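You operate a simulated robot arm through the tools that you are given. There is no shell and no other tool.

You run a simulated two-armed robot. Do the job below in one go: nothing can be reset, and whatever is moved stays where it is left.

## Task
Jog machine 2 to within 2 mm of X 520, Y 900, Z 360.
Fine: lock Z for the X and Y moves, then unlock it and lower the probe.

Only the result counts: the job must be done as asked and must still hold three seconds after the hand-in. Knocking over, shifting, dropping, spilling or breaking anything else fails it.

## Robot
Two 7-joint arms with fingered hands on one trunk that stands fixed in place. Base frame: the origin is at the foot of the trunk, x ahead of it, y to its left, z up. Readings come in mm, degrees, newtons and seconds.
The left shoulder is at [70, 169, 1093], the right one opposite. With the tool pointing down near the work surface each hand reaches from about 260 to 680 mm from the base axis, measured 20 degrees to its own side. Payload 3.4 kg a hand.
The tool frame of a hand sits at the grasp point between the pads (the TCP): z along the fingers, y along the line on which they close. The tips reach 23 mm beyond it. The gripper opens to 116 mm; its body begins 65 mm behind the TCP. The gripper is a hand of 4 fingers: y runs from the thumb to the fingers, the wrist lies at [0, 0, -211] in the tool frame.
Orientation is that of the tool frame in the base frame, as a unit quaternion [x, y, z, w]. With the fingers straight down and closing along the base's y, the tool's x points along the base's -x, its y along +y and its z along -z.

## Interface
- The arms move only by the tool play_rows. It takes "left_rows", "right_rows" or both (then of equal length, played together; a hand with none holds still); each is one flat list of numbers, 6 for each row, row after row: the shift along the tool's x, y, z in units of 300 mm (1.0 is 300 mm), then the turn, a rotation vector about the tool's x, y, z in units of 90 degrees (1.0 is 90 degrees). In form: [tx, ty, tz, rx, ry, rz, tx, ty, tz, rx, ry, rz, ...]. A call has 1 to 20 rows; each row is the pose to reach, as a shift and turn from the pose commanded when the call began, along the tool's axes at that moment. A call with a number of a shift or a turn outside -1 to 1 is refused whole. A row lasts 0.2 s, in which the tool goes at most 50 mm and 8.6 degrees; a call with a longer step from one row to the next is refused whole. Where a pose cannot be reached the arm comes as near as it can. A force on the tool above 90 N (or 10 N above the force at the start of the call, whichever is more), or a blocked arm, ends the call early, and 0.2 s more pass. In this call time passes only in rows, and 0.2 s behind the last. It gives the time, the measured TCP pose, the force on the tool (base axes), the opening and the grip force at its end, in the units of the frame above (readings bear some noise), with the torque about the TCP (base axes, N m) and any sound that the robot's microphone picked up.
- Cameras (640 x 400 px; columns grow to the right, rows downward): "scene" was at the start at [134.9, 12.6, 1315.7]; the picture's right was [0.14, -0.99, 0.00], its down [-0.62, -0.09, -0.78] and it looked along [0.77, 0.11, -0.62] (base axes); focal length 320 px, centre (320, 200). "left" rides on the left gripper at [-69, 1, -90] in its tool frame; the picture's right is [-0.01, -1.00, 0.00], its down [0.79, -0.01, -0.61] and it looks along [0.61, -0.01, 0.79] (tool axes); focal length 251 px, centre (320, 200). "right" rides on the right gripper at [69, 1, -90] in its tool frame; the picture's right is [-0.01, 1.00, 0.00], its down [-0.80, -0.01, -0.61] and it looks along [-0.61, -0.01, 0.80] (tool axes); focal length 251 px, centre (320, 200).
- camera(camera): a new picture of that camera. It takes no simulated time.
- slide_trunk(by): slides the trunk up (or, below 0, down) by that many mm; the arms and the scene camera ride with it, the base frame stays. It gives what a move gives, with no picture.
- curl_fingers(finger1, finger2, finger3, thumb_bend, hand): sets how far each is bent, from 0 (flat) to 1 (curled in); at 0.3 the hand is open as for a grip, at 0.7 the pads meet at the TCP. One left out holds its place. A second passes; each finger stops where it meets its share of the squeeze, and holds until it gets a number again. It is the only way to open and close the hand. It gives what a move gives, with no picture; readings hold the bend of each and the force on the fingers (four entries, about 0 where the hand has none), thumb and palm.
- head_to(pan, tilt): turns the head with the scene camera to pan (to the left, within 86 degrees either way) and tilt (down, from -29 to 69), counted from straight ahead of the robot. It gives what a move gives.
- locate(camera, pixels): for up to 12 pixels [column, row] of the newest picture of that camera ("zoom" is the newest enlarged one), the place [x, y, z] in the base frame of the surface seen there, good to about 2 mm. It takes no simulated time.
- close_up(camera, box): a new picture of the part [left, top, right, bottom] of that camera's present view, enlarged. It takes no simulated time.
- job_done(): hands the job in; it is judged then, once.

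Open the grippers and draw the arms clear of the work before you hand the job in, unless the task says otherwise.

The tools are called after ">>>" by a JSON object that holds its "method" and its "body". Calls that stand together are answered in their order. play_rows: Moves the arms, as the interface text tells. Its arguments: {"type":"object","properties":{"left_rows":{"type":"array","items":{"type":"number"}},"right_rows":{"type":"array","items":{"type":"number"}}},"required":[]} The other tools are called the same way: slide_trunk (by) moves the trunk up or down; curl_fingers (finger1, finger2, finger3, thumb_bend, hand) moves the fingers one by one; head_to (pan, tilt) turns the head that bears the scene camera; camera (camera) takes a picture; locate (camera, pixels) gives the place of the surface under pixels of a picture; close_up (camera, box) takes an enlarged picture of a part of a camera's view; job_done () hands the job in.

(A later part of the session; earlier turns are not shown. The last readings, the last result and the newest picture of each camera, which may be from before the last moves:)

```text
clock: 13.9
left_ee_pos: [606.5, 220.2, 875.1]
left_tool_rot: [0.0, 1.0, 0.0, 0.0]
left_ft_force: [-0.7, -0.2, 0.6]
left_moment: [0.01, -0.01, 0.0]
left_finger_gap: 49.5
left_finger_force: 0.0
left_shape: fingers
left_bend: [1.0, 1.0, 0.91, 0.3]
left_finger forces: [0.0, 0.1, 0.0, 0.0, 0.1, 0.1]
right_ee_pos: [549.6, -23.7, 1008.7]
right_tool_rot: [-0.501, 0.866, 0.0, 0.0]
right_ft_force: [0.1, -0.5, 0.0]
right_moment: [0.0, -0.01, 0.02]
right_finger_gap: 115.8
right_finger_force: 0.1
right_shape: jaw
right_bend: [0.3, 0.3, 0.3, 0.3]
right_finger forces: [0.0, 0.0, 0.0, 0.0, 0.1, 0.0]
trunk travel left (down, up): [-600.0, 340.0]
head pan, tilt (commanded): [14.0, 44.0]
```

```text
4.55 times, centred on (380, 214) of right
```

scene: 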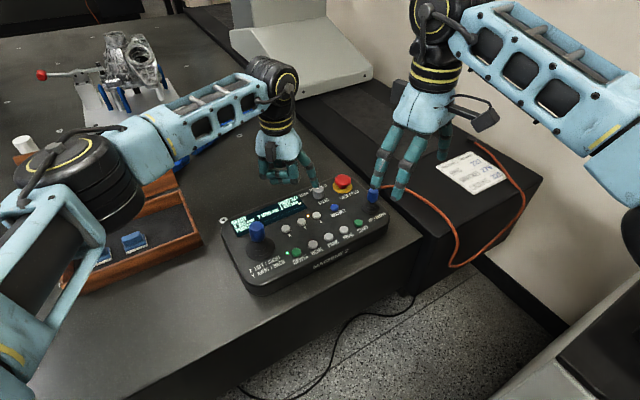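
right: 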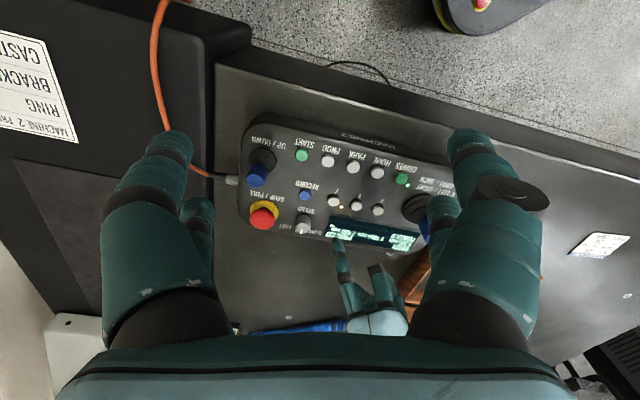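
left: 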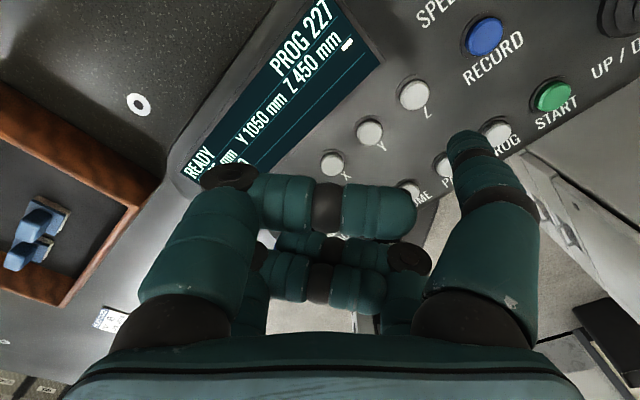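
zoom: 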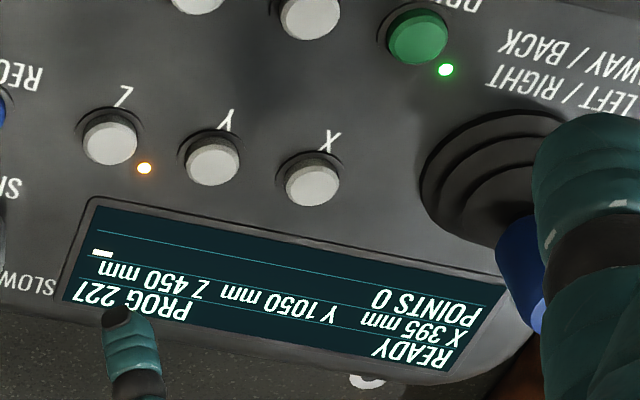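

The display is readable through the right camera (READY, X 395, Y 1050, Z 450, amber Z lamp lit). Now I half-open all left digits (0.5) and carry the hand above the left stick, turning it 45.7° so its y axis lies along the console's away direction.

>>> {"method": "curl_fingers", "body": {"hand": "left", "finger1": 0.45, "finger2": 0.45, "finger3": 0.45, "thumb_bend": 0.45}}

>>> {"method": "play_rows", "body": {"left_rows": [0, 0, -0.1, 0, 0, 0, 0.048, 0.012, -0.1, 0, 0, 0.0725, 0.097, 0.022, -0.1, 0, 0, 0.145, 0.145, 0.032, -0.1, 0, 0, 0.218, 0.194, 0.042, -0.1, 0, 0, 0.29, 0.243, 0.052, -0.1, 0, 0, 0.363, 0.291, 0.062, -0.1, 0, 0, 0.435, 0.34, 0.073, -0.1, 0, 0, 0.508]}}

>>> {"method": "camera", "body": {"camera": "left"}}

>>> {"method": "close_up", "body": {"camera": "right", "box": [260, 100, 500, 250]}}

>>> {"method": "camera", "body": {"camera": "scene"}}

```text
clock: 14.9
left_ee_pos: [606.8, 219.8, 875.0]
left_tool_rot: [0.0, 1.0, 0.0, 0.0]
left_ft_force: [-0.5, 0.1, -0.4]
left_moment: [0.02, 0.0, -0.03]
left_finger_gap: 73.0
left_finger_force: 0.1
left_shape: fingers
left_bend: [0.45, 0.45, 0.45, 0.45]
left_finger forces: [0.0, 0.1, 0.0, 0.0, 0.1, 0.0]
right_ee_pos: [550.4, -22.0, 1008.2]
right_tool_rot: [-0.5, 0.866, 0.0, 0.0]
right_ft_force: [0.2, -0.4, 0.0]
right_moment: [0.02, 0.0, 0.02]
right_finger_gap: 115.8
right_finger_force: 0.0
right_shape: jaw
right_bend: [0.3, 0.3, 0.3, 0.3]
right_finger forces: [0.0, 0.0, 0.0, 0.1, 0.0, 0.0]
trunk travel left (down, up): [-600.0, 340.0]
head pan, tilt (commanded): [14.0, 44.0]
```

```text
clock: 16.8
left_ee_pos: [504.1, 241.5, 906.5]
left_tool_rot: [0.389, 0.921, 0.0, 0.0]
left_ft_force: [0.9, -0.3, 0.3]
left_moment: [0.0, 0.03, 0.0]
left_finger_gap: 73.3
left_finger_force: 0.1
left_shape: fingers
left_bend: [0.45, 0.45, 0.45, 0.45]
left_finger forces: [0.0, 0.0, 0.1, 0.0, 0.0, 0.0]
right_ee_pos: [549.8, -21.8, 1009.7]
right_tool_rot: [-0.501, 0.866, -0.001, 0.0]
right_ft_force: [0.4, 0.3, 0.3]
right_moment: [-0.01, -0.03, -0.05]
right_finger_gap: 116.1
right_finger_force: 0.0
right_shape: jaw
right_bend: [0.3, 0.3, 0.3, 0.3]
right_finger forces: [0.1, 0.0, 0.1, 0.0, 0.0, 0.0]
trunk travel left (down, up): [-600.0, 340.0]
head pan, tilt (commanded): [14.0, 44.0]
```

```text
taken
```

left: 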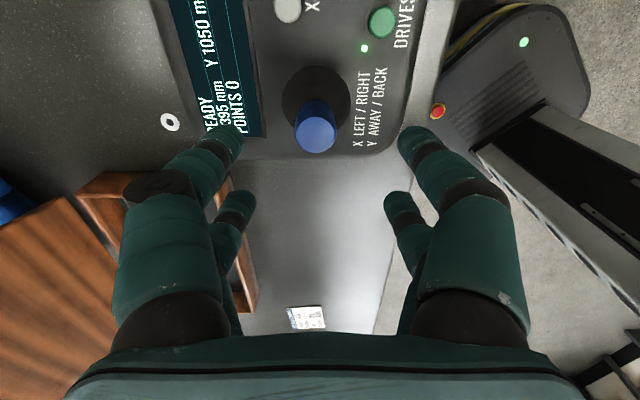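

```text
2.67 times, centred on (380, 175) of right
```

zoom: 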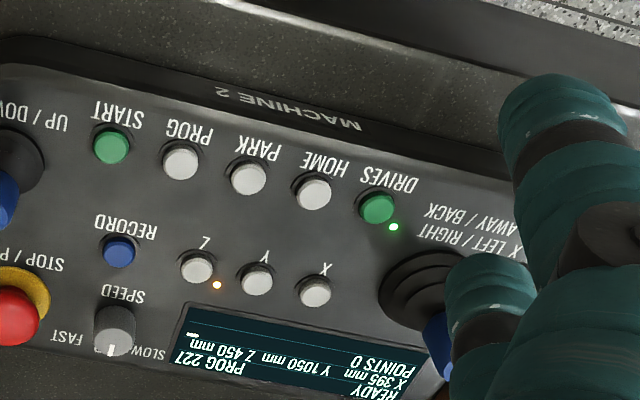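

```text
taken
```

scene: 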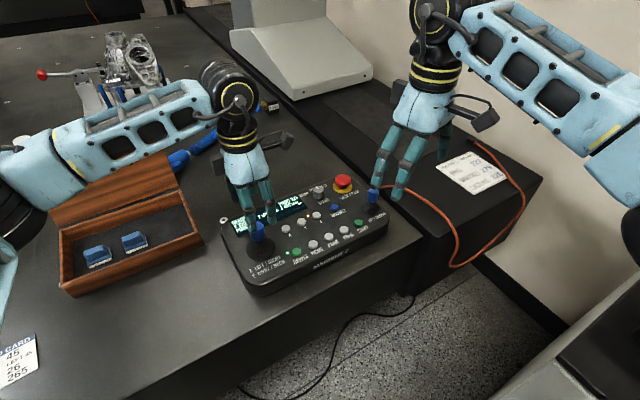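

The left camera sees the stick's cap top at (316,133), almost on the tool axis. I measure it more finely with an enlarged left picture.

>>> {"method": "close_up", "body": {"camera": "left", "box": [270, 60, 370, 160]}}

```text
4.00 times, centred on (320, 110) of left
```

zoom: 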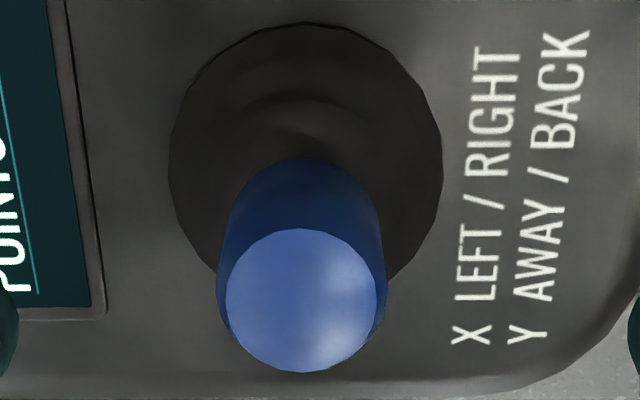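

>>> {"method": "locate", "body": {"camera": "zoom", "pixels": [[301, 300], [301, 232], [301, 368], [230, 300], [372, 300], [300, 200], [300, 165], [305, 25], [172, 165], [440, 165], [250, 350], [350, 350]]}}

```text
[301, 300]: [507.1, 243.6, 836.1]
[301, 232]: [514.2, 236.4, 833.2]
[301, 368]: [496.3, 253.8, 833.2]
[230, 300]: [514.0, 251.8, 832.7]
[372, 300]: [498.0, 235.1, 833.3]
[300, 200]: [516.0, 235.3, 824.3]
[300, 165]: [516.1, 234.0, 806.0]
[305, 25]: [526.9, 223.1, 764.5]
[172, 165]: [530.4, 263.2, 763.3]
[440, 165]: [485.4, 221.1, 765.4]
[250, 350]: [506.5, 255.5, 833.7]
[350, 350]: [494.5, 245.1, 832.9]
```

Cap centre is ≈(506,244), top 834, so I shift 3 mm along the tool's y and lower the hand 76 mm so the digits surround the cap with about 20 mm clearance each side.

>>> {"method": "play_rows", "body": {"left_rows": [0.001, 0.0105, 0.07, 0, 0, 0, 0.001, 0.0105, 0.14, 0, 0, 0, 0.001, 0.0105, 0.2, 0, 0, 0, 0.001, 0.0105, 0.255, 0, 0, 0]}}

>>> {"method": "camera", "body": {"camera": "left"}}

>>> {"method": "close_up", "body": {"camera": "right", "box": [310, 150, 470, 250]}}

>>> {"method": "close_up", "body": {"camera": "scene", "box": [180, 150, 360, 290]}}

```text
clock: 17.8
left_ee_pos: [508.0, 245.3, 828.1]
left_tool_rot: [0.388, 0.922, 0.0, 0.0]
left_ft_force: [-0.3, 0.0, -0.5]
left_moment: [0.0, 0.04, 0.02]
left_finger_gap: 72.6
left_finger_force: 0.1
left_shape: fingers
left_bend: [0.45, 0.45, 0.45, 0.45]
left_finger forces: [0.0, 0.1, 0.1, 0.0, 0.0, 0.0]
right_ee_pos: [550.9, -22.5, 1008.1]
right_tool_rot: [-0.5, 0.866, -0.001, 0.001]
right_ft_force: [-0.7, 1.4, 0.4]
right_moment: [0.03, -0.02, -0.01]
right_finger_gap: 115.9
right_finger_force: 0.1
right_shape: jaw
right_bend: [0.3, 0.3, 0.3, 0.3]
right_finger forces: [0.1, 0.0, 0.1, 0.1, 0.0, 0.0]
trunk travel left (down, up): [-600.0, 340.0]
head pan, tilt (commanded): [14.0, 44.0]
```

```text
taken
```

left: 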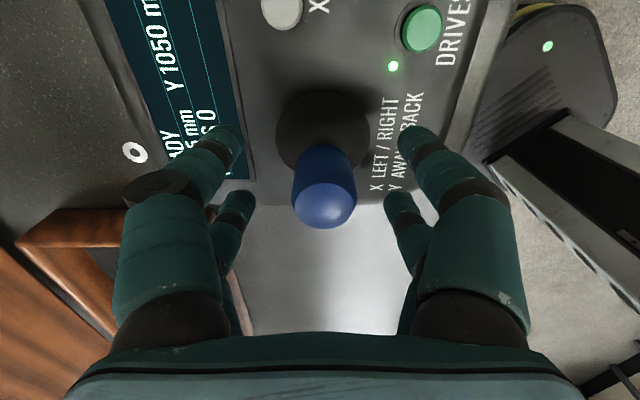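

```text
4.00 times, centred on (390, 200) of right
```

zoom: 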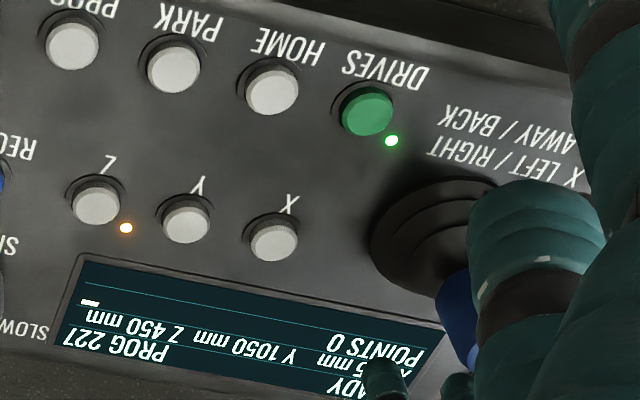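

```text
2.86 times, centred on (270, 220) of scene
```

zoom: 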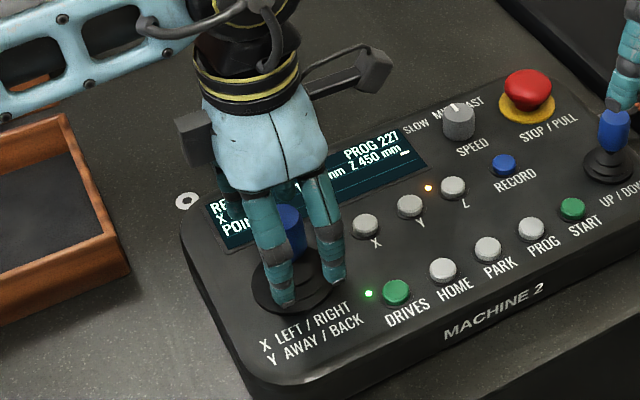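

All four digits surround the cap with clearance. I measure the fingertips' places in this left picture to see how they will close on the cap.

>>> {"method": "locate", "body": {"camera": "left", "pixels": [[228, 135], [215, 150], [240, 145], [240, 200], [235, 210], [250, 203], [412, 138], [425, 150], [400, 148], [396, 203], [388, 205], [324, 205]]}}

```text
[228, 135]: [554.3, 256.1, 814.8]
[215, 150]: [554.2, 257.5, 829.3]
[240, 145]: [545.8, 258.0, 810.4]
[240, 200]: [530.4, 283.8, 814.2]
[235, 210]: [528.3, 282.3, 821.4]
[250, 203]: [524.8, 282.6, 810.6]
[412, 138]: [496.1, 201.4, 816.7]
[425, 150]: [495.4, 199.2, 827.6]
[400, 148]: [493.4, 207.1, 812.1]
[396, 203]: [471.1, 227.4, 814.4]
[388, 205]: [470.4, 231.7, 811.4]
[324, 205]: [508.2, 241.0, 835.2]
```

The digits stand near tool (±18, ±40), so closing them cradles the cap from four sides. I close to 0.62 first, just short of contact.

>>> {"method": "curl_fingers", "body": {"hand": "left", "finger1": 0.61, "finger2": 0.61, "finger3": 0.61, "thumb_bend": 0.61}}

>>> {"method": "camera", "body": {"camera": "left"}}

>>> {"method": "close_up", "body": {"camera": "right", "box": [310, 150, 470, 250]}}

```text
clock: 18.8
left_ee_pos: [506.8, 244.3, 828.1]
left_tool_rot: [0.388, 0.922, -0.001, 0.001]
left_ft_force: [0.7, -0.3, -0.9]
left_moment: [0.01, -0.02, -0.01]
left_finger_gap: 26.5
left_finger_force: 0.2
left_shape: fingers
left_bend: [0.61, 0.61, 0.61, 0.61]
left_finger forces: [0.1, 0.0, 0.0, 0.0, 0.0, 0.0]
right_ee_pos: [550.0, -22.2, 1009.8]
right_tool_rot: [-0.499, 0.866, 0.0, 0.0]
right_ft_force: [0.3, -0.9, -0.6]
right_moment: [-0.02, 0.01, 0.02]
right_finger_gap: 115.7
right_finger_force: 0.1
right_shape: jaw
right_bend: [0.3, 0.3, 0.3, 0.3]
right_finger forces: [0.0, 0.0, 0.0, 0.0, 0.1, 0.0]
trunk travel left (down, up): [-600.0, 340.0]
head pan, tilt (commanded): [14.0, 44.0]
```

```text
taken
```

left: 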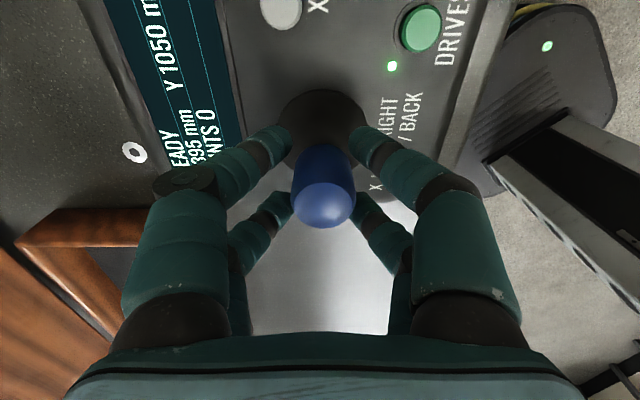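

```text
4.00 times, centred on (390, 200) of right
```

zoom: 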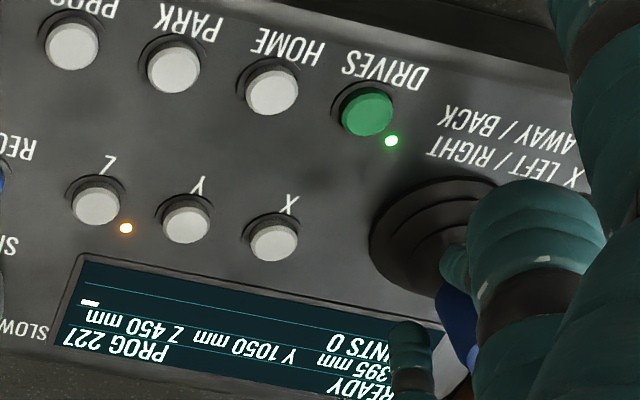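

No contact yet, gap 26.5; both the X 395 and Y 1050 readings are visible in the left picture. I close to 0.66 for a loose cradle around the cap.

>>> {"method": "curl_fingers", "body": {"hand": "left", "finger1": 0.66, "finger2": 0.66, "finger3": 0.66, "thumb_bend": 0.66}}

>>> {"method": "camera", "body": {"camera": "left"}}

>>> {"method": "close_up", "body": {"camera": "right", "box": [310, 150, 470, 250]}}

```text
clock: 19.8
left_ee_pos: [506.6, 245.4, 827.4]
left_tool_rot: [0.389, 0.921, 0.0, 0.0]
left_ft_force: [-1.2, 0.5, -0.2]
left_moment: [-0.01, 0.02, -0.01]
left_finger_gap: 12.9
left_finger_force: 0.3
left_shape: fingers
left_bend: [0.66, 0.66, 0.66, 0.66]
left_finger forces: [0.0, 0.0, 0.1, 0.0, 0.0, 0.1]
right_ee_pos: [550.3, -22.7, 1007.9]
right_tool_rot: [-0.501, 0.866, 0.0, 0.0]
right_ft_force: [-0.2, 0.3, 0.0]
right_moment: [0.0, 0.02, 0.0]
right_finger_gap: 115.9
right_finger_force: 0.0
right_shape: jaw
right_bend: [0.3, 0.3, 0.3, 0.3]
right_finger forces: [0.1, 0.0, 0.0, 0.1, 0.1, 0.0]
trunk travel left (down, up): [-600.0, 340.0]
head pan, tilt (commanded): [14.0, 44.0]
```

```text
taken
```

left: 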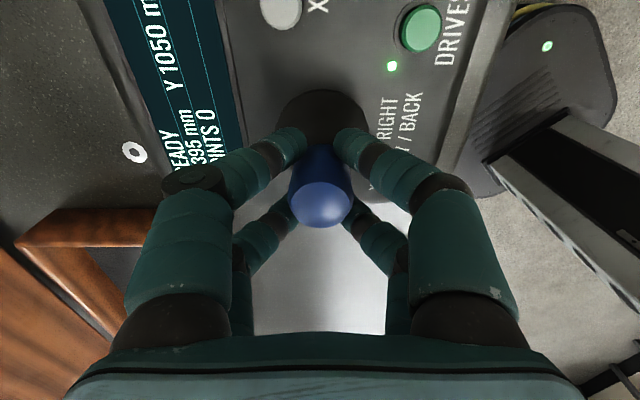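

```text
4.00 times, centred on (390, 200) of right
```

zoom: 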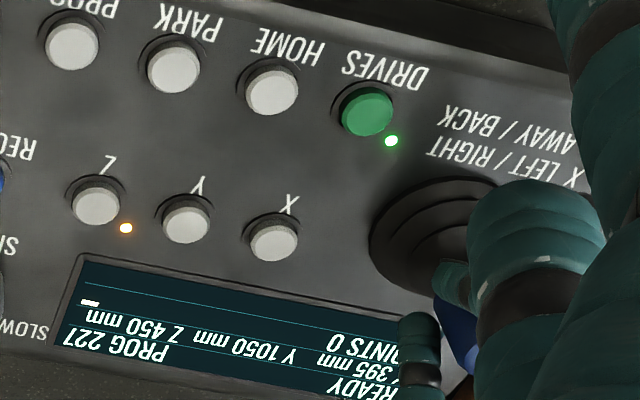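

Still READY with X 395, Y 1050 and no force on the stick. I make a first small test: pull the stick 9 mm back (tool −y) for about 0.4 s, then recentre.

>>> {"method": "play_rows", "body": {"left_rows": [0, -0.03, 0, 0, 0, 0, 0, -0.03, 0, 0, 0, 0, 0, 0, 0, 0, 0, 0]}}

>>> {"method": "camera", "body": {"camera": "left"}}

>>> {"method": "close_up", "body": {"camera": "right", "box": [310, 150, 470, 250]}}

```text
clock: 20.6
left_ee_pos: [505.9, 244.4, 827.5]
left_tool_rot: [0.389, 0.921, 0.0, 0.0]
left_ft_force: [0.3, 0.4, -0.5]
left_moment: [0.03, -0.02, -0.02]
left_finger_gap: 12.7
left_finger_force: 0.1
left_shape: fingers
left_bend: [0.66, 0.66, 0.66, 0.66]
left_finger forces: [0.0, 0.0, 0.1, 0.1, 0.1, 0.0]
right_ee_pos: [550.4, -22.5, 1008.1]
right_tool_rot: [-0.5, 0.866, -0.001, 0.001]
right_ft_force: [-1.1, -0.1, -0.8]
right_moment: [-0.02, 0.0, 0.02]
right_finger_gap: 115.9
right_finger_force: 0.1
right_shape: jaw
right_bend: [0.3, 0.3, 0.3, 0.3]
right_finger forces: [0.1, 0.0, 0.1, 0.0, 0.0, 0.0]
trunk travel left (down, up): [-600.0, 340.0]
head pan, tilt (commanded): [14.0, 44.0]
```

```text
taken
```

left: 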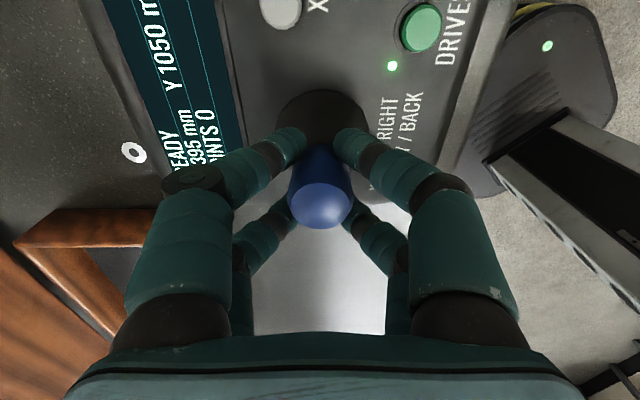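

```text
4.00 times, centred on (390, 200) of right
```

zoom: 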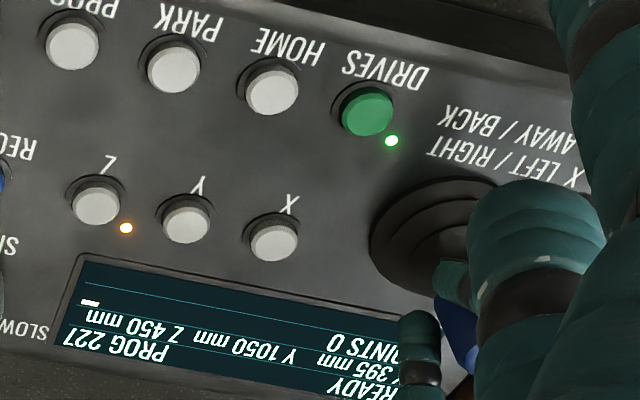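

No change: 9 mm did not pass the stick's dead zone. I pull 15 mm back and look at the state while it is held.

>>> {"method": "play_rows", "body": {"left_rows": [0, -0.025, 0, 0, 0, 0, 0, -0.05, 0, 0, 0, 0]}}

>>> {"method": "camera", "body": {"camera": "left"}}

>>> {"method": "close_up", "body": {"camera": "right", "box": [310, 150, 470, 250]}}

```text
clock: 21.1
left_ee_pos: [496.0, 233.5, 828.5]
left_tool_rot: [0.387, 0.922, 0.001, 0.0]
left_ft_force: [0.3, 1.6, 0.5]
left_moment: [0.04, -0.04, 0.0]
left_finger_gap: 13.2
left_finger_force: 0.6
left_shape: fingers
left_bend: [0.65, 0.65, 0.66, 0.66]
left_finger forces: [0.6, 0.8, 0.0, 0.1, 0.0, 0.2]
right_ee_pos: [550.1, -22.3, 1008.0]
right_tool_rot: [-0.5, 0.866, 0.0, 0.001]
right_ft_force: [-1.0, 0.1, -0.5]
right_moment: [-0.01, 0.01, -0.03]
right_finger_gap: 116.0
right_finger_force: 0.0
right_shape: jaw
right_bend: [0.3, 0.3, 0.3, 0.3]
right_finger forces: [0.1, 0.1, 0.1, 0.1, 0.0, 0.1]
trunk travel left (down, up): [-600.0, 340.0]
head pan, tilt (commanded): [14.0, 44.0]
```

```text
taken
```

left: 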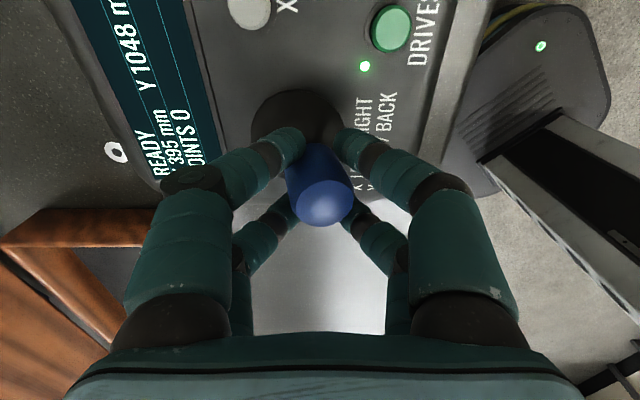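

```text
4.00 times, centred on (390, 200) of right
```

zoom: 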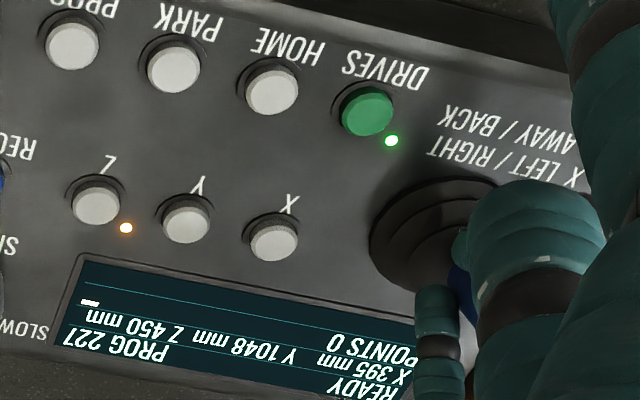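

Y fell to 1048 with X unchanged, so back lowers Y. I hold the stick where it is for 1 s to measure the speed.

>>> {"method": "play_rows", "body": {"left_rows": [0, 0, 0, 0, 0, 0, 0, 0, 0, 0, 0, 0, 0, 0, 0, 0, 0, 0, 0, 0, 0, 0, 0, 0]}}

>>> {"method": "camera", "body": {"camera": "left"}}

>>> {"method": "close_up", "body": {"camera": "right", "box": [310, 150, 470, 250]}}

```text
clock: 22.1
left_ee_pos: [496.9, 234.2, 828.0]
left_tool_rot: [0.389, 0.921, 0.0, 0.0]
left_ft_force: [1.1, 0.9, 0.7]
left_moment: [-0.02, -0.02, -0.04]
left_finger_gap: 12.8
left_finger_force: 1.0
left_shape: fingers
left_bend: [0.65, 0.65, 0.66, 0.66]
left_finger forces: [0.6, 0.7, 0.0, 0.0, 0.0, 0.1]
right_ee_pos: [549.5, -22.5, 1008.8]
right_tool_rot: [-0.5, 0.866, -0.001, 0.0]
right_ft_force: [1.0, 0.1, -0.5]
right_moment: [0.02, 0.01, 0.0]
right_finger_gap: 115.8
right_finger_force: 0.0
right_shape: jaw
right_bend: [0.3, 0.3, 0.3, 0.3]
right_finger forces: [0.0, 0.0, 0.0, 0.0, 0.0, 0.0]
trunk travel left (down, up): [-600.0, 340.0]
head pan, tilt (commanded): [14.0, 44.0]
```

```text
taken
```

left: 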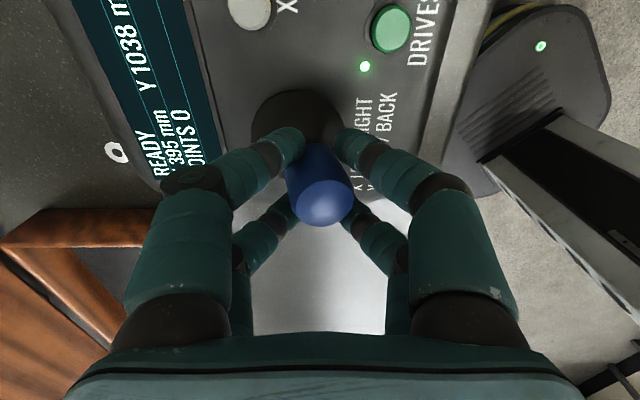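

```text
4.00 times, centred on (390, 200) of right
```

zoom: 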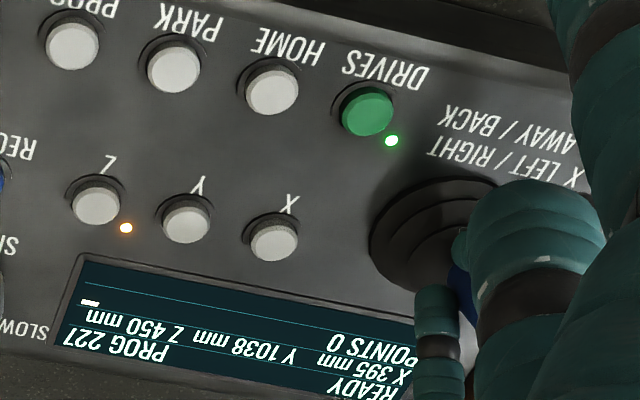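

The rate is 10 mm/s at this deflection, gentle enough. With 138 mm to go in Y, I hold for 20 rows (about 42 mm).

>>> {"method": "play_rows", "body": {"left_rows": [0, 0, 0, 0, 0, 0, 0, 0, 0, 0, 0, 0, 0, 0, 0, 0, 0, 0, 0, 0, 0, 0, 0, 0, 0, 0, 0, 0, 0, 0, 0, 0, 0, 0, 0, 0, 0, 0, 0, 0, 0, 0, 0, 0, 0, 0, 0, 0, 0, 0, 0, 0, 0, 0, 0, 0, 0, 0, 0, 0, 0, 0, 0, 0, 0, 0, 0, 0, 0, 0, 0, 0, 0, 0, 0, 0, 0, 0, 0, 0, 0, 0, 0, 0, 0, 0, 0, 0, 0, 0, 0, 0, 0, 0, 0, 0, 0, 0, 0, 0, 0, 0, 0, 0, 0, 0, 0, 0, 0, 0, 0, 0, 0, 0, 0, 0, 0, 0, 0, 0]}}

>>> {"method": "close_up", "body": {"camera": "right", "box": [310, 150, 470, 250]}}

>>> {"method": "camera", "body": {"camera": "scene"}}

```text
clock: 26.4
left_ee_pos: [495.3, 234.1, 827.1]
left_tool_rot: [0.389, 0.921, 0.0, -0.001]
left_ft_force: [0.7, 2.0, 0.1]
left_moment: [0.02, -0.03, 0.0]
left_finger_gap: 13.1
left_finger_force: 0.4
left_shape: fingers
left_bend: [0.65, 0.65, 0.66, 0.66]
left_finger forces: [0.7, 0.8, 0.0, 0.0, 0.0, 0.0]
right_ee_pos: [550.1, -22.2, 1009.0]
right_tool_rot: [-0.5, 0.866, 0.0, 0.0]
right_ft_force: [-0.6, -0.2, -0.4]
right_moment: [0.0, 0.03, -0.02]
right_finger_gap: 116.0
right_finger_force: 0.1
right_shape: jaw
right_bend: [0.3, 0.3, 0.3, 0.3]
right_finger forces: [0.0, 0.0, 0.1, 0.0, 0.0, 0.0]
trunk travel left (down, up): [-600.0, 340.0]
head pan, tilt (commanded): [14.0, 44.0]
```

```text
4.00 times, centred on (390, 200) of right
```

zoom: 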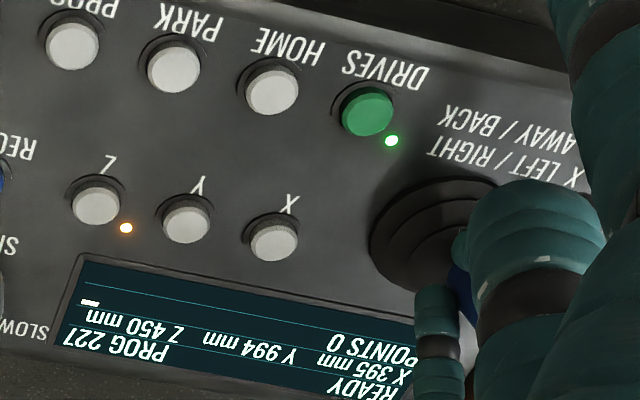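

```text
taken
```

scene: 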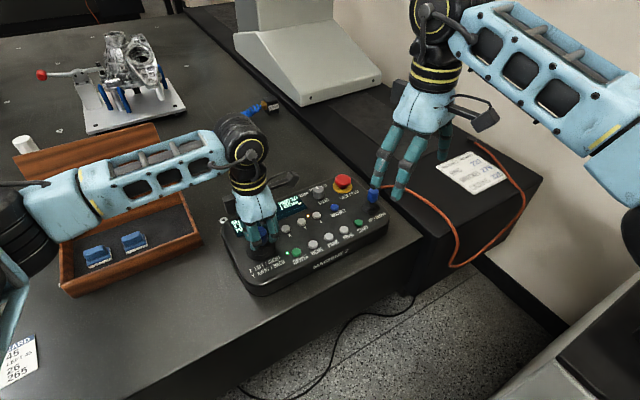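

Y reads 994 (about 10.4 mm/s), X 395, Z 450. I hold for another 20 rows, expecting about 950.

>>> {"method": "play_rows", "body": {"left_rows": [0, 0, 0, 0, 0, 0, 0, 0, 0, 0, 0, 0, 0, 0, 0, 0, 0, 0, 0, 0, 0, 0, 0, 0, 0, 0, 0, 0, 0, 0, 0, 0, 0, 0, 0, 0, 0, 0, 0, 0, 0, 0, 0, 0, 0, 0, 0, 0, 0, 0, 0, 0, 0, 0, 0, 0, 0, 0, 0, 0, 0, 0, 0, 0, 0, 0, 0, 0, 0, 0, 0, 0, 0, 0, 0, 0, 0, 0, 0, 0, 0, 0, 0, 0, 0, 0, 0, 0, 0, 0, 0, 0, 0, 0, 0, 0, 0, 0, 0, 0, 0, 0, 0, 0, 0, 0, 0, 0, 0, 0, 0, 0, 0, 0, 0, 0, 0, 0, 0, 0]}}

>>> {"method": "close_up", "body": {"camera": "right", "box": [310, 150, 470, 250]}}

```text
clock: 30.6
left_ee_pos: [495.2, 233.9, 827.9]
left_tool_rot: [0.388, 0.922, 0.001, 0.0]
left_ft_force: [1.6, 1.2, 0.6]
left_moment: [0.02, -0.01, 0.0]
left_finger_gap: 13.2
left_finger_force: 0.8
left_shape: fingers
left_bend: [0.65, 0.65, 0.66, 0.66]
left_finger forces: [0.7, 0.8, 0.0, 0.0, 0.0, 0.0]
right_ee_pos: [550.8, -24.2, 1008.5]
right_tool_rot: [-0.5, 0.866, 0.0, 0.001]
right_ft_force: [-0.2, -0.1, -0.3]
right_moment: [-0.03, 0.02, 0.02]
right_finger_gap: 115.9
right_finger_force: 0.0
right_shape: jaw
right_bend: [0.3, 0.3, 0.3, 0.3]
right_finger forces: [0.0, 0.0, 0.0, 0.1, 0.0, 0.1]
trunk travel left (down, up): [-600.0, 340.0]
head pan, tilt (commanded): [14.0, 44.0]
```

```text
4.00 times, centred on (390, 200) of right
```

zoom: 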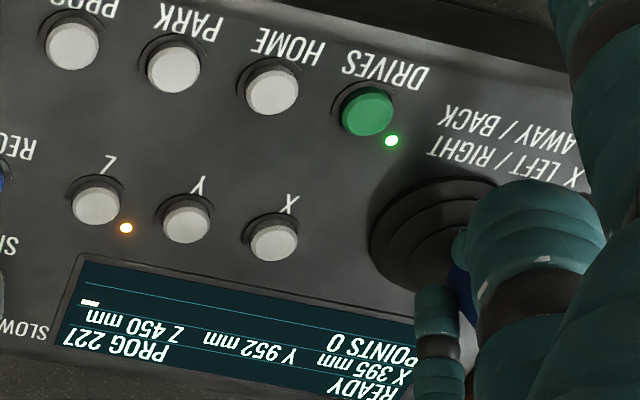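

Y reads 952. I hold for 18 rows, expecting about 913.

>>> {"method": "play_rows", "body": {"left_rows": [0, 0, 0, 0, 0, 0, 0, 0, 0, 0, 0, 0, 0, 0, 0, 0, 0, 0, 0, 0, 0, 0, 0, 0, 0, 0, 0, 0, 0, 0, 0, 0, 0, 0, 0, 0, 0, 0, 0, 0, 0, 0, 0, 0, 0, 0, 0, 0, 0, 0, 0, 0, 0, 0, 0, 0, 0, 0, 0, 0, 0, 0, 0, 0, 0, 0, 0, 0, 0, 0, 0, 0, 0, 0, 0, 0, 0, 0, 0, 0, 0, 0, 0, 0, 0, 0, 0, 0, 0, 0, 0, 0, 0, 0, 0, 0, 0, 0, 0, 0, 0, 0, 0, 0, 0, 0, 0, 0]}}

>>> {"method": "close_up", "body": {"camera": "right", "box": [310, 150, 470, 250]}}

```text
clock: 34.4
left_ee_pos: [496.5, 234.5, 826.3]
left_tool_rot: [0.388, 0.922, -0.001, 0.0]
left_ft_force: [1.2, 0.8, 0.1]
left_moment: [0.05, -0.05, 0.0]
left_finger_gap: 13.2
left_finger_force: 0.7
left_shape: fingers
left_bend: [0.65, 0.65, 0.66, 0.66]
left_finger forces: [0.7, 0.9, 0.1, 0.0, 0.0, 0.1]
right_ee_pos: [549.7, -23.0, 1007.1]
right_tool_rot: [-0.5, 0.866, 0.0, 0.0]
right_ft_force: [-0.3, -0.2, -0.1]
right_moment: [-0.02, 0.02, 0.01]
right_finger_gap: 115.9
right_finger_force: 0.0
right_shape: jaw
right_bend: [0.3, 0.3, 0.3, 0.3]
right_finger forces: [0.0, 0.0, 0.0, 0.0, 0.0, 0.0]
trunk travel left (down, up): [-600.0, 340.0]
head pan, tilt (commanded): [14.0, 44.0]
```

```text
4.00 times, centred on (390, 200) of right
```

zoom: 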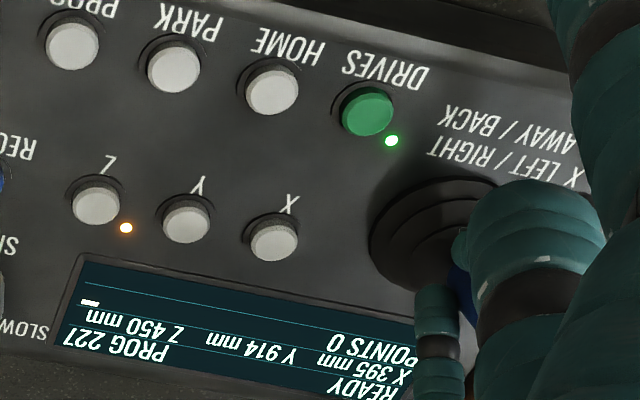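

Y reads 914, 14 mm to go. I hold 6 rows (about 12 mm) and then recentre the stick in the same call.

>>> {"method": "play_rows", "body": {"left_rows": [0, 0, 0, 0, 0, 0, 0, 0, 0, 0, 0, 0, 0, 0, 0, 0, 0, 0, 0, 0, 0, 0, 0, 0, 0, 0, 0, 0, 0, 0, 0, 0, 0, 0, 0, 0, 0, 0.05, 0, 0, 0, 0]}}

>>> {"method": "close_up", "body": {"camera": "right", "box": [310, 150, 470, 250]}}

>>> {"method": "camera", "body": {"camera": "left"}}

```text
clock: 36.0
left_ee_pos: [507.6, 245.2, 826.7]
left_tool_rot: [0.389, 0.921, 0.001, 0.0]
left_ft_force: [0.4, 0.6, 0.1]
left_moment: [0.0, 0.01, 0.0]
left_finger_gap: 12.7
left_finger_force: 0.3
left_shape: fingers
left_bend: [0.66, 0.66, 0.66, 0.66]
left_finger forces: [0.0, 0.1, 0.0, 0.0, 0.0, 0.0]
right_ee_pos: [549.8, -22.9, 1008.2]
right_tool_rot: [-0.5, 0.866, 0.0, 0.0]
right_ft_force: [-0.6, -0.7, -0.9]
right_moment: [0.04, 0.03, 0.02]
right_finger_gap: 115.9
right_finger_force: 0.1
right_shape: jaw
right_bend: [0.3, 0.3, 0.3, 0.3]
right_finger forces: [0.1, 0.1, 0.0, 0.0, 0.0, 0.1]
trunk travel left (down, up): [-600.0, 340.0]
head pan, tilt (commanded): [14.0, 44.0]
```

```text
4.00 times, centred on (390, 200) of right
```

zoom: 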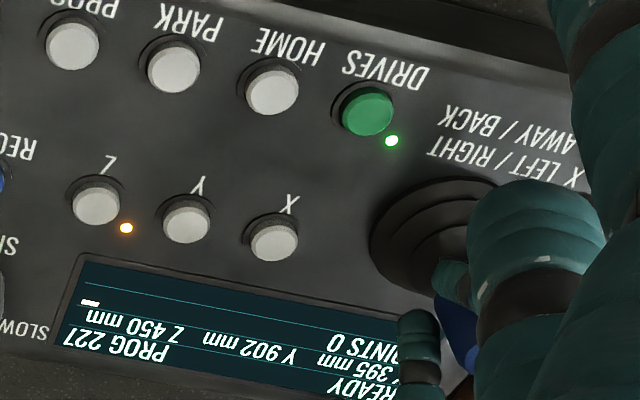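

```text
taken
```

left: 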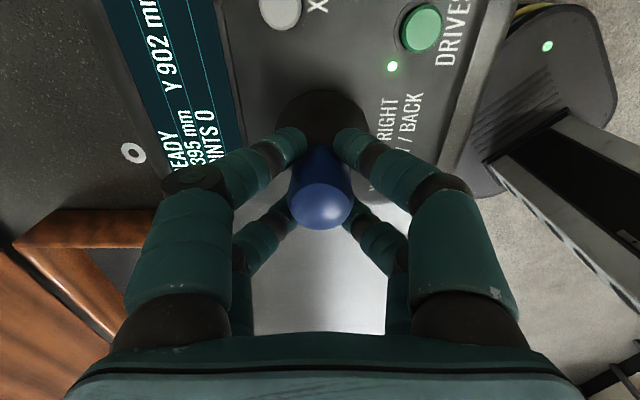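

Y reads 902. A brief nudge back of the stick (15 mm out and straight back) should take about 1–2 mm more.

>>> {"method": "play_rows", "body": {"left_rows": [0, -0.05, 0, 0, 0, 0, 0, 0, 0, 0, 0, 0]}}

>>> {"method": "close_up", "body": {"camera": "right", "box": [310, 150, 470, 250]}}

```text
clock: 36.5
left_ee_pos: [506.9, 244.8, 828.0]
left_tool_rot: [0.389, 0.921, 0.0, 0.0]
left_ft_force: [0.0, 0.5, 0.3]
left_moment: [-0.02, 0.0, 0.0]
left_finger_gap: 12.7
left_finger_force: 0.1
left_shape: fingers
left_bend: [0.66, 0.66, 0.66, 0.66]
left_finger forces: [0.0, 0.1, 0.2, 0.0, 0.1, 0.0]
right_ee_pos: [550.3, -22.2, 1007.9]
right_tool_rot: [-0.5, 0.866, 0.0, 0.0]
right_ft_force: [0.5, -0.1, 0.0]
right_moment: [0.02, -0.01, 0.02]
right_finger_gap: 115.9
right_finger_force: 0.1
right_shape: jaw
right_bend: [0.3, 0.3, 0.3, 0.3]
right_finger forces: [0.0, 0.0, 0.1, 0.0, 0.0, 0.1]
trunk travel left (down, up): [-600.0, 340.0]
head pan, tilt (commanded): [14.0, 44.0]
```

```text
4.00 times, centred on (390, 200) of right
```

zoom: 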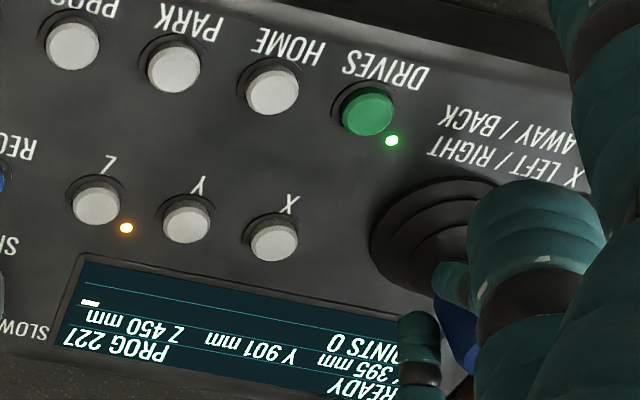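

Y reads 901. One more identical nudge should bring it to 900.

>>> {"method": "play_rows", "body": {"left_rows": [0, -0.05, 0, 0, 0, 0, 0, 0, 0, 0, 0, 0]}}

>>> {"method": "close_up", "body": {"camera": "right", "box": [310, 150, 470, 250]}}

```text
clock: 37.1
left_ee_pos: [506.8, 244.1, 827.0]
left_tool_rot: [0.389, 0.921, 0.0, 0.0]
left_ft_force: [0.0, 0.0, -0.2]
left_moment: [-0.01, 0.01, 0.01]
left_finger_gap: 12.5
left_finger_force: 0.1
left_shape: fingers
left_bend: [0.66, 0.66, 0.66, 0.66]
left_finger forces: [0.0, 0.1, 0.1, 0.1, 0.1, 0.0]
right_ee_pos: [551.0, -24.0, 1009.6]
right_tool_rot: [-0.5, 0.866, -0.001, -0.001]
right_ft_force: [0.4, 0.2, -0.9]
right_moment: [0.04, -0.01, 0.03]
right_finger_gap: 115.7
right_finger_force: 0.1
right_shape: jaw
right_bend: [0.3, 0.3, 0.3, 0.3]
right_finger forces: [0.1, 0.0, 0.0, 0.0, 0.0, 0.0]
trunk travel left (down, up): [-600.0, 340.0]
head pan, tilt (commanded): [14.0, 44.0]
```

```text
4.00 times, centred on (390, 200) of right
```

zoom: 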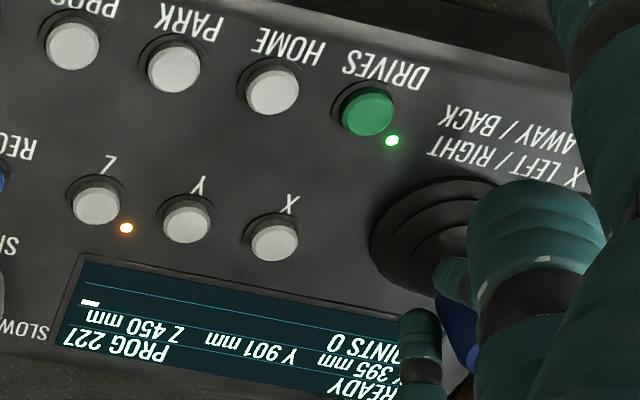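

Y still rounds to 901 (within tolerance; I will trim later). Now the X move: I push the stick 15 mm to the console's right (tool −x) and read the effect.

>>> {"method": "play_rows", "body": {"left_rows": [-0.025, 0, 0, 0, 0, 0, -0.05, 0, 0, 0, 0, 0]}}

>>> {"method": "close_up", "body": {"camera": "right", "box": [310, 150, 470, 250]}}

>>> {"method": "camera", "body": {"camera": "left"}}

```text
clock: 37.8
left_ee_pos: [516.3, 233.9, 827.0]
left_tool_rot: [0.388, 0.922, 0.001, 0.0]
left_ft_force: [-0.7, 1.6, 1.8]
left_moment: [0.03, 0.03, 0.0]
left_finger_gap: 12.4
left_finger_force: 0.9
left_shape: fingers
left_bend: [0.66, 0.66, 0.66, 0.66]
left_finger forces: [0.1, 0.7, 1.2, 0.0, 0.0, 0.0]
right_ee_pos: [549.5, -21.3, 1008.5]
right_tool_rot: [-0.501, 0.866, 0.0, 0.0]
right_ft_force: [0.9, 0.9, -0.3]
right_moment: [-0.03, 0.0, 0.0]
right_finger_gap: 115.8
right_finger_force: 0.1
right_shape: jaw
right_bend: [0.3, 0.3, 0.3, 0.3]
right_finger forces: [0.0, 0.0, 0.1, 0.1, 0.1, 0.1]
trunk travel left (down, up): [-600.0, 340.0]
head pan, tilt (commanded): [14.0, 44.0]
```

```text
4.00 times, centred on (390, 200) of right
```

zoom: 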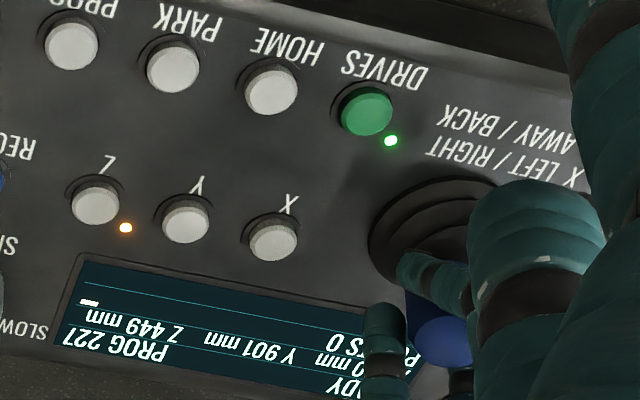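

```text
taken
```

left: 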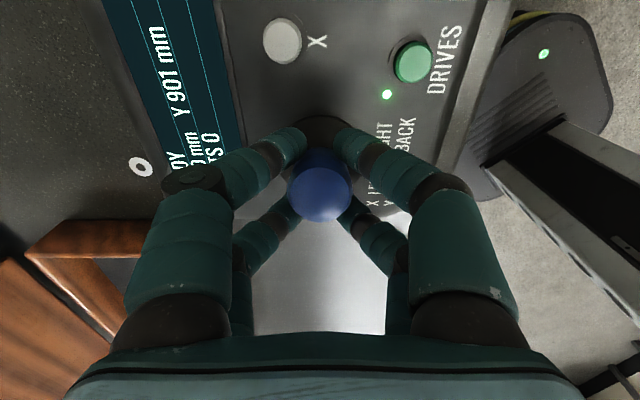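

The X reading's end shows "…0 mm" and Z may read 449. I enlarge the display further to check.

>>> {"method": "close_up", "body": {"camera": "right", "box": [315, 205, 425, 255]}}

>>> {"method": "close_up", "body": {"camera": "scene", "box": [210, 175, 330, 250]}}

```text
5.82 times, centred on (370, 230) of right
```

zoom: 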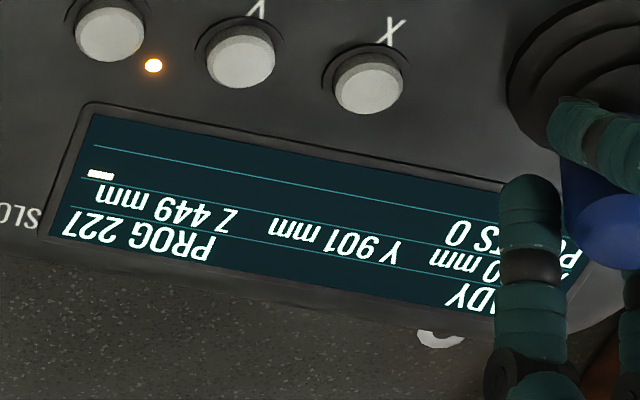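

```text
5.33 times, centred on (270, 212) of scene
```

zoom: 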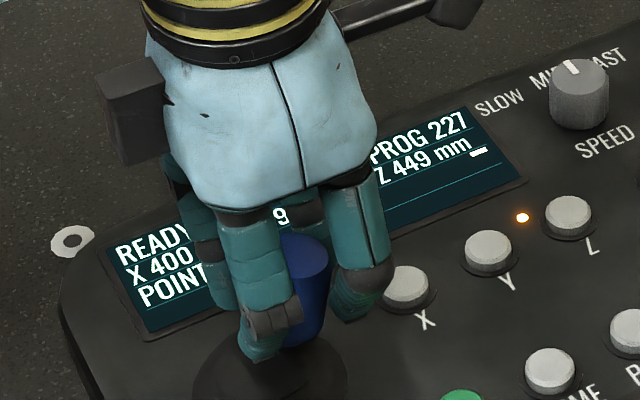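

X reads 400 and Z 449, so Z slipped by 1 mm although its lamp is lit. I recentre the stick and wait a second to see whether Z drifts by itself.

>>> {"method": "play_rows", "body": {"left_rows": [0.05, 0, 0, 0, 0, 0, 0.05, 0, 0, 0, 0, 0, 0.05, 0, 0, 0, 0, 0, 0.05, 0, 0, 0, 0, 0, 0.05, 0, 0, 0, 0, 0, 0.05, 0, 0, 0, 0, 0]}}

>>> {"method": "close_up", "body": {"camera": "right", "box": [315, 205, 425, 255]}}

>>> {"method": "close_up", "body": {"camera": "scene", "box": [210, 175, 330, 250]}}

```text
clock: 39.1
left_ee_pos: [506.4, 244.7, 829.4]
left_tool_rot: [0.389, 0.921, 0.0, 0.0]
left_ft_force: [-0.3, -0.9, 0.0]
left_moment: [0.0, 0.01, 0.0]
left_finger_gap: 12.8
left_finger_force: 0.1
left_shape: fingers
left_bend: [0.66, 0.66, 0.66, 0.66]
left_finger forces: [0.0, 0.1, 0.1, 0.0, 0.1, 0.1]
right_ee_pos: [550.8, -21.9, 1008.5]
right_tool_rot: [-0.5, 0.866, 0.0, 0.0]
right_ft_force: [-0.3, -0.9, 0.3]
right_moment: [0.02, 0.02, -0.02]
right_finger_gap: 116.0
right_finger_force: 0.1
right_shape: jaw
right_bend: [0.3, 0.3, 0.3, 0.3]
right_finger forces: [0.1, 0.1, 0.0, 0.1, 0.0, 0.0]
trunk travel left (down, up): [-600.0, 340.0]
head pan, tilt (commanded): [14.0, 44.0]
```

```text
5.82 times, centred on (370, 230) of right
```

zoom: 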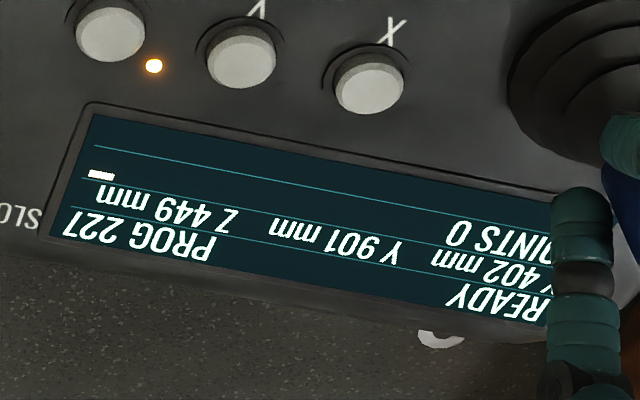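

```text
5.33 times, centred on (270, 212) of scene
```

zoom: 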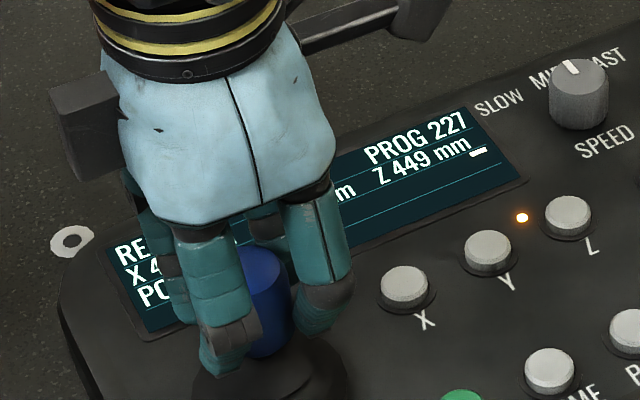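

Z stays at 449 with the stick centred (X 402, Y 901). I continue the X move for about 2 s and watch Z closely.

>>> {"method": "play_rows", "body": {"left_rows": [-0.025, 0, 0, 0, 0, 0, -0.05, 0, 0, 0, 0, 0, -0.05, 0, 0, 0, 0, 0, -0.05, 0, 0, 0, 0, 0, -0.05, 0, 0, 0, 0, 0, -0.05, 0, 0, 0, 0, 0, -0.05, 0, 0, 0, 0, 0, -0.05, 0, 0, 0, 0, 0]}}

>>> {"method": "close_up", "body": {"camera": "right", "box": [315, 205, 425, 255]}}

>>> {"method": "close_up", "body": {"camera": "scene", "box": [210, 175, 330, 250]}}

```text
clock: 41.0
left_ee_pos: [516.6, 234.4, 828.9]
left_tool_rot: [0.389, 0.921, -0.001, 0.0]
left_ft_force: [-1.3, 1.6, 0.9]
left_moment: [0.05, 0.05, -0.04]
left_finger_gap: 12.5
left_finger_force: 0.8
left_shape: fingers
left_bend: [0.66, 0.66, 0.66, 0.66]
left_finger forces: [0.0, 0.6, 1.2, 0.0, 0.1, 0.0]
right_ee_pos: [550.1, -22.5, 1009.7]
right_tool_rot: [-0.5, 0.866, 0.001, 0.0]
right_ft_force: [0.5, -0.1, 0.2]
right_moment: [-0.01, -0.03, -0.03]
right_finger_gap: 115.9
right_finger_force: 0.0
right_shape: jaw
right_bend: [0.3, 0.3, 0.3, 0.3]
right_finger forces: [0.1, 0.1, 0.1, 0.1, 0.1, 0.1]
trunk travel left (down, up): [-600.0, 340.0]
head pan, tilt (commanded): [14.0, 44.0]
```

```text
5.82 times, centred on (370, 230) of right
```

zoom: 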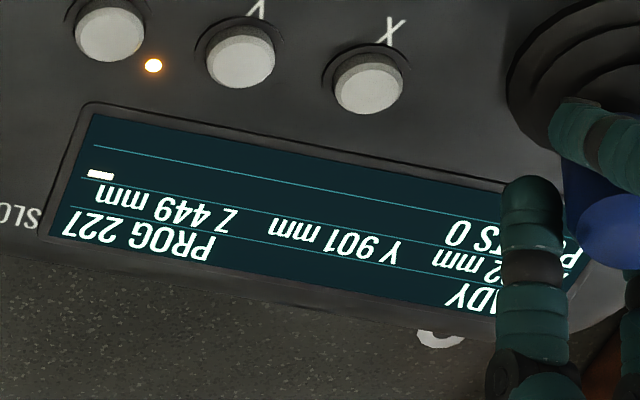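

```text
5.33 times, centred on (270, 212) of scene
```

zoom: 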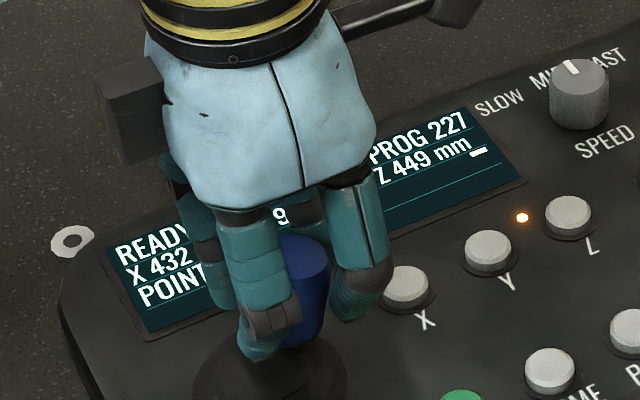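

X reads 432 (about 19 mm/s), Z stays 449 after 30 mm of X travel, Y 901. I hold for 14 more rows, expecting about 488.

>>> {"method": "play_rows", "body": {"left_rows": [0, 0, 0, 0, 0, 0, 0, 0, 0, 0, 0, 0, 0, 0, 0, 0, 0, 0, 0, 0, 0, 0, 0, 0, 0, 0, 0, 0, 0, 0, 0, 0, 0, 0, 0, 0, 0, 0, 0, 0, 0, 0, 0, 0, 0, 0, 0, 0, 0, 0, 0, 0, 0, 0, 0, 0, 0, 0, 0, 0, 0, 0, 0, 0, 0, 0, 0, 0, 0, 0, 0, 0, 0, 0, 0, 0, 0, 0, 0, 0, 0, 0, 0, 0]}}

>>> {"method": "close_up", "body": {"camera": "right", "box": [315, 205, 425, 255]}}

>>> {"method": "close_up", "body": {"camera": "scene", "box": [210, 175, 330, 250]}}

```text
clock: 44.0
left_ee_pos: [516.9, 232.9, 828.0]
left_tool_rot: [0.388, 0.922, 0.0, 0.0]
left_ft_force: [-1.4, 0.5, 1.4]
left_moment: [0.03, 0.01, 0.03]
left_finger_gap: 12.3
left_finger_force: 0.9
left_shape: fingers
left_bend: [0.66, 0.66, 0.66, 0.66]
left_finger forces: [0.0, 0.6, 1.2, 0.0, 0.0, 0.0]
right_ee_pos: [548.9, -22.7, 1008.9]
right_tool_rot: [-0.5, 0.866, 0.0, 0.001]
right_ft_force: [0.2, -0.8, 0.4]
right_moment: [0.03, 0.01, 0.0]
right_finger_gap: 115.9
right_finger_force: 0.1
right_shape: jaw
right_bend: [0.3, 0.3, 0.3, 0.3]
right_finger forces: [0.0, 0.0, 0.1, 0.1, 0.1, 0.1]
trunk travel left (down, up): [-600.0, 340.0]
head pan, tilt (commanded): [14.0, 44.0]
```

```text
5.82 times, centred on (370, 230) of right
```

zoom: 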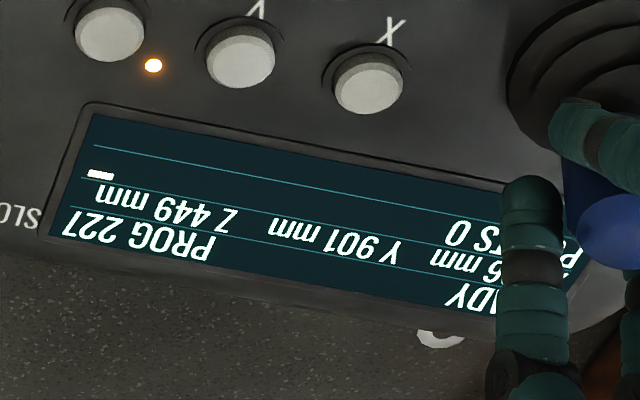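

```text
5.33 times, centred on (270, 212) of scene
```

zoom: 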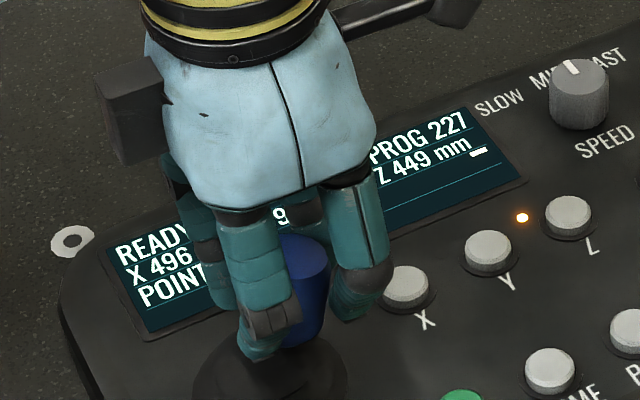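

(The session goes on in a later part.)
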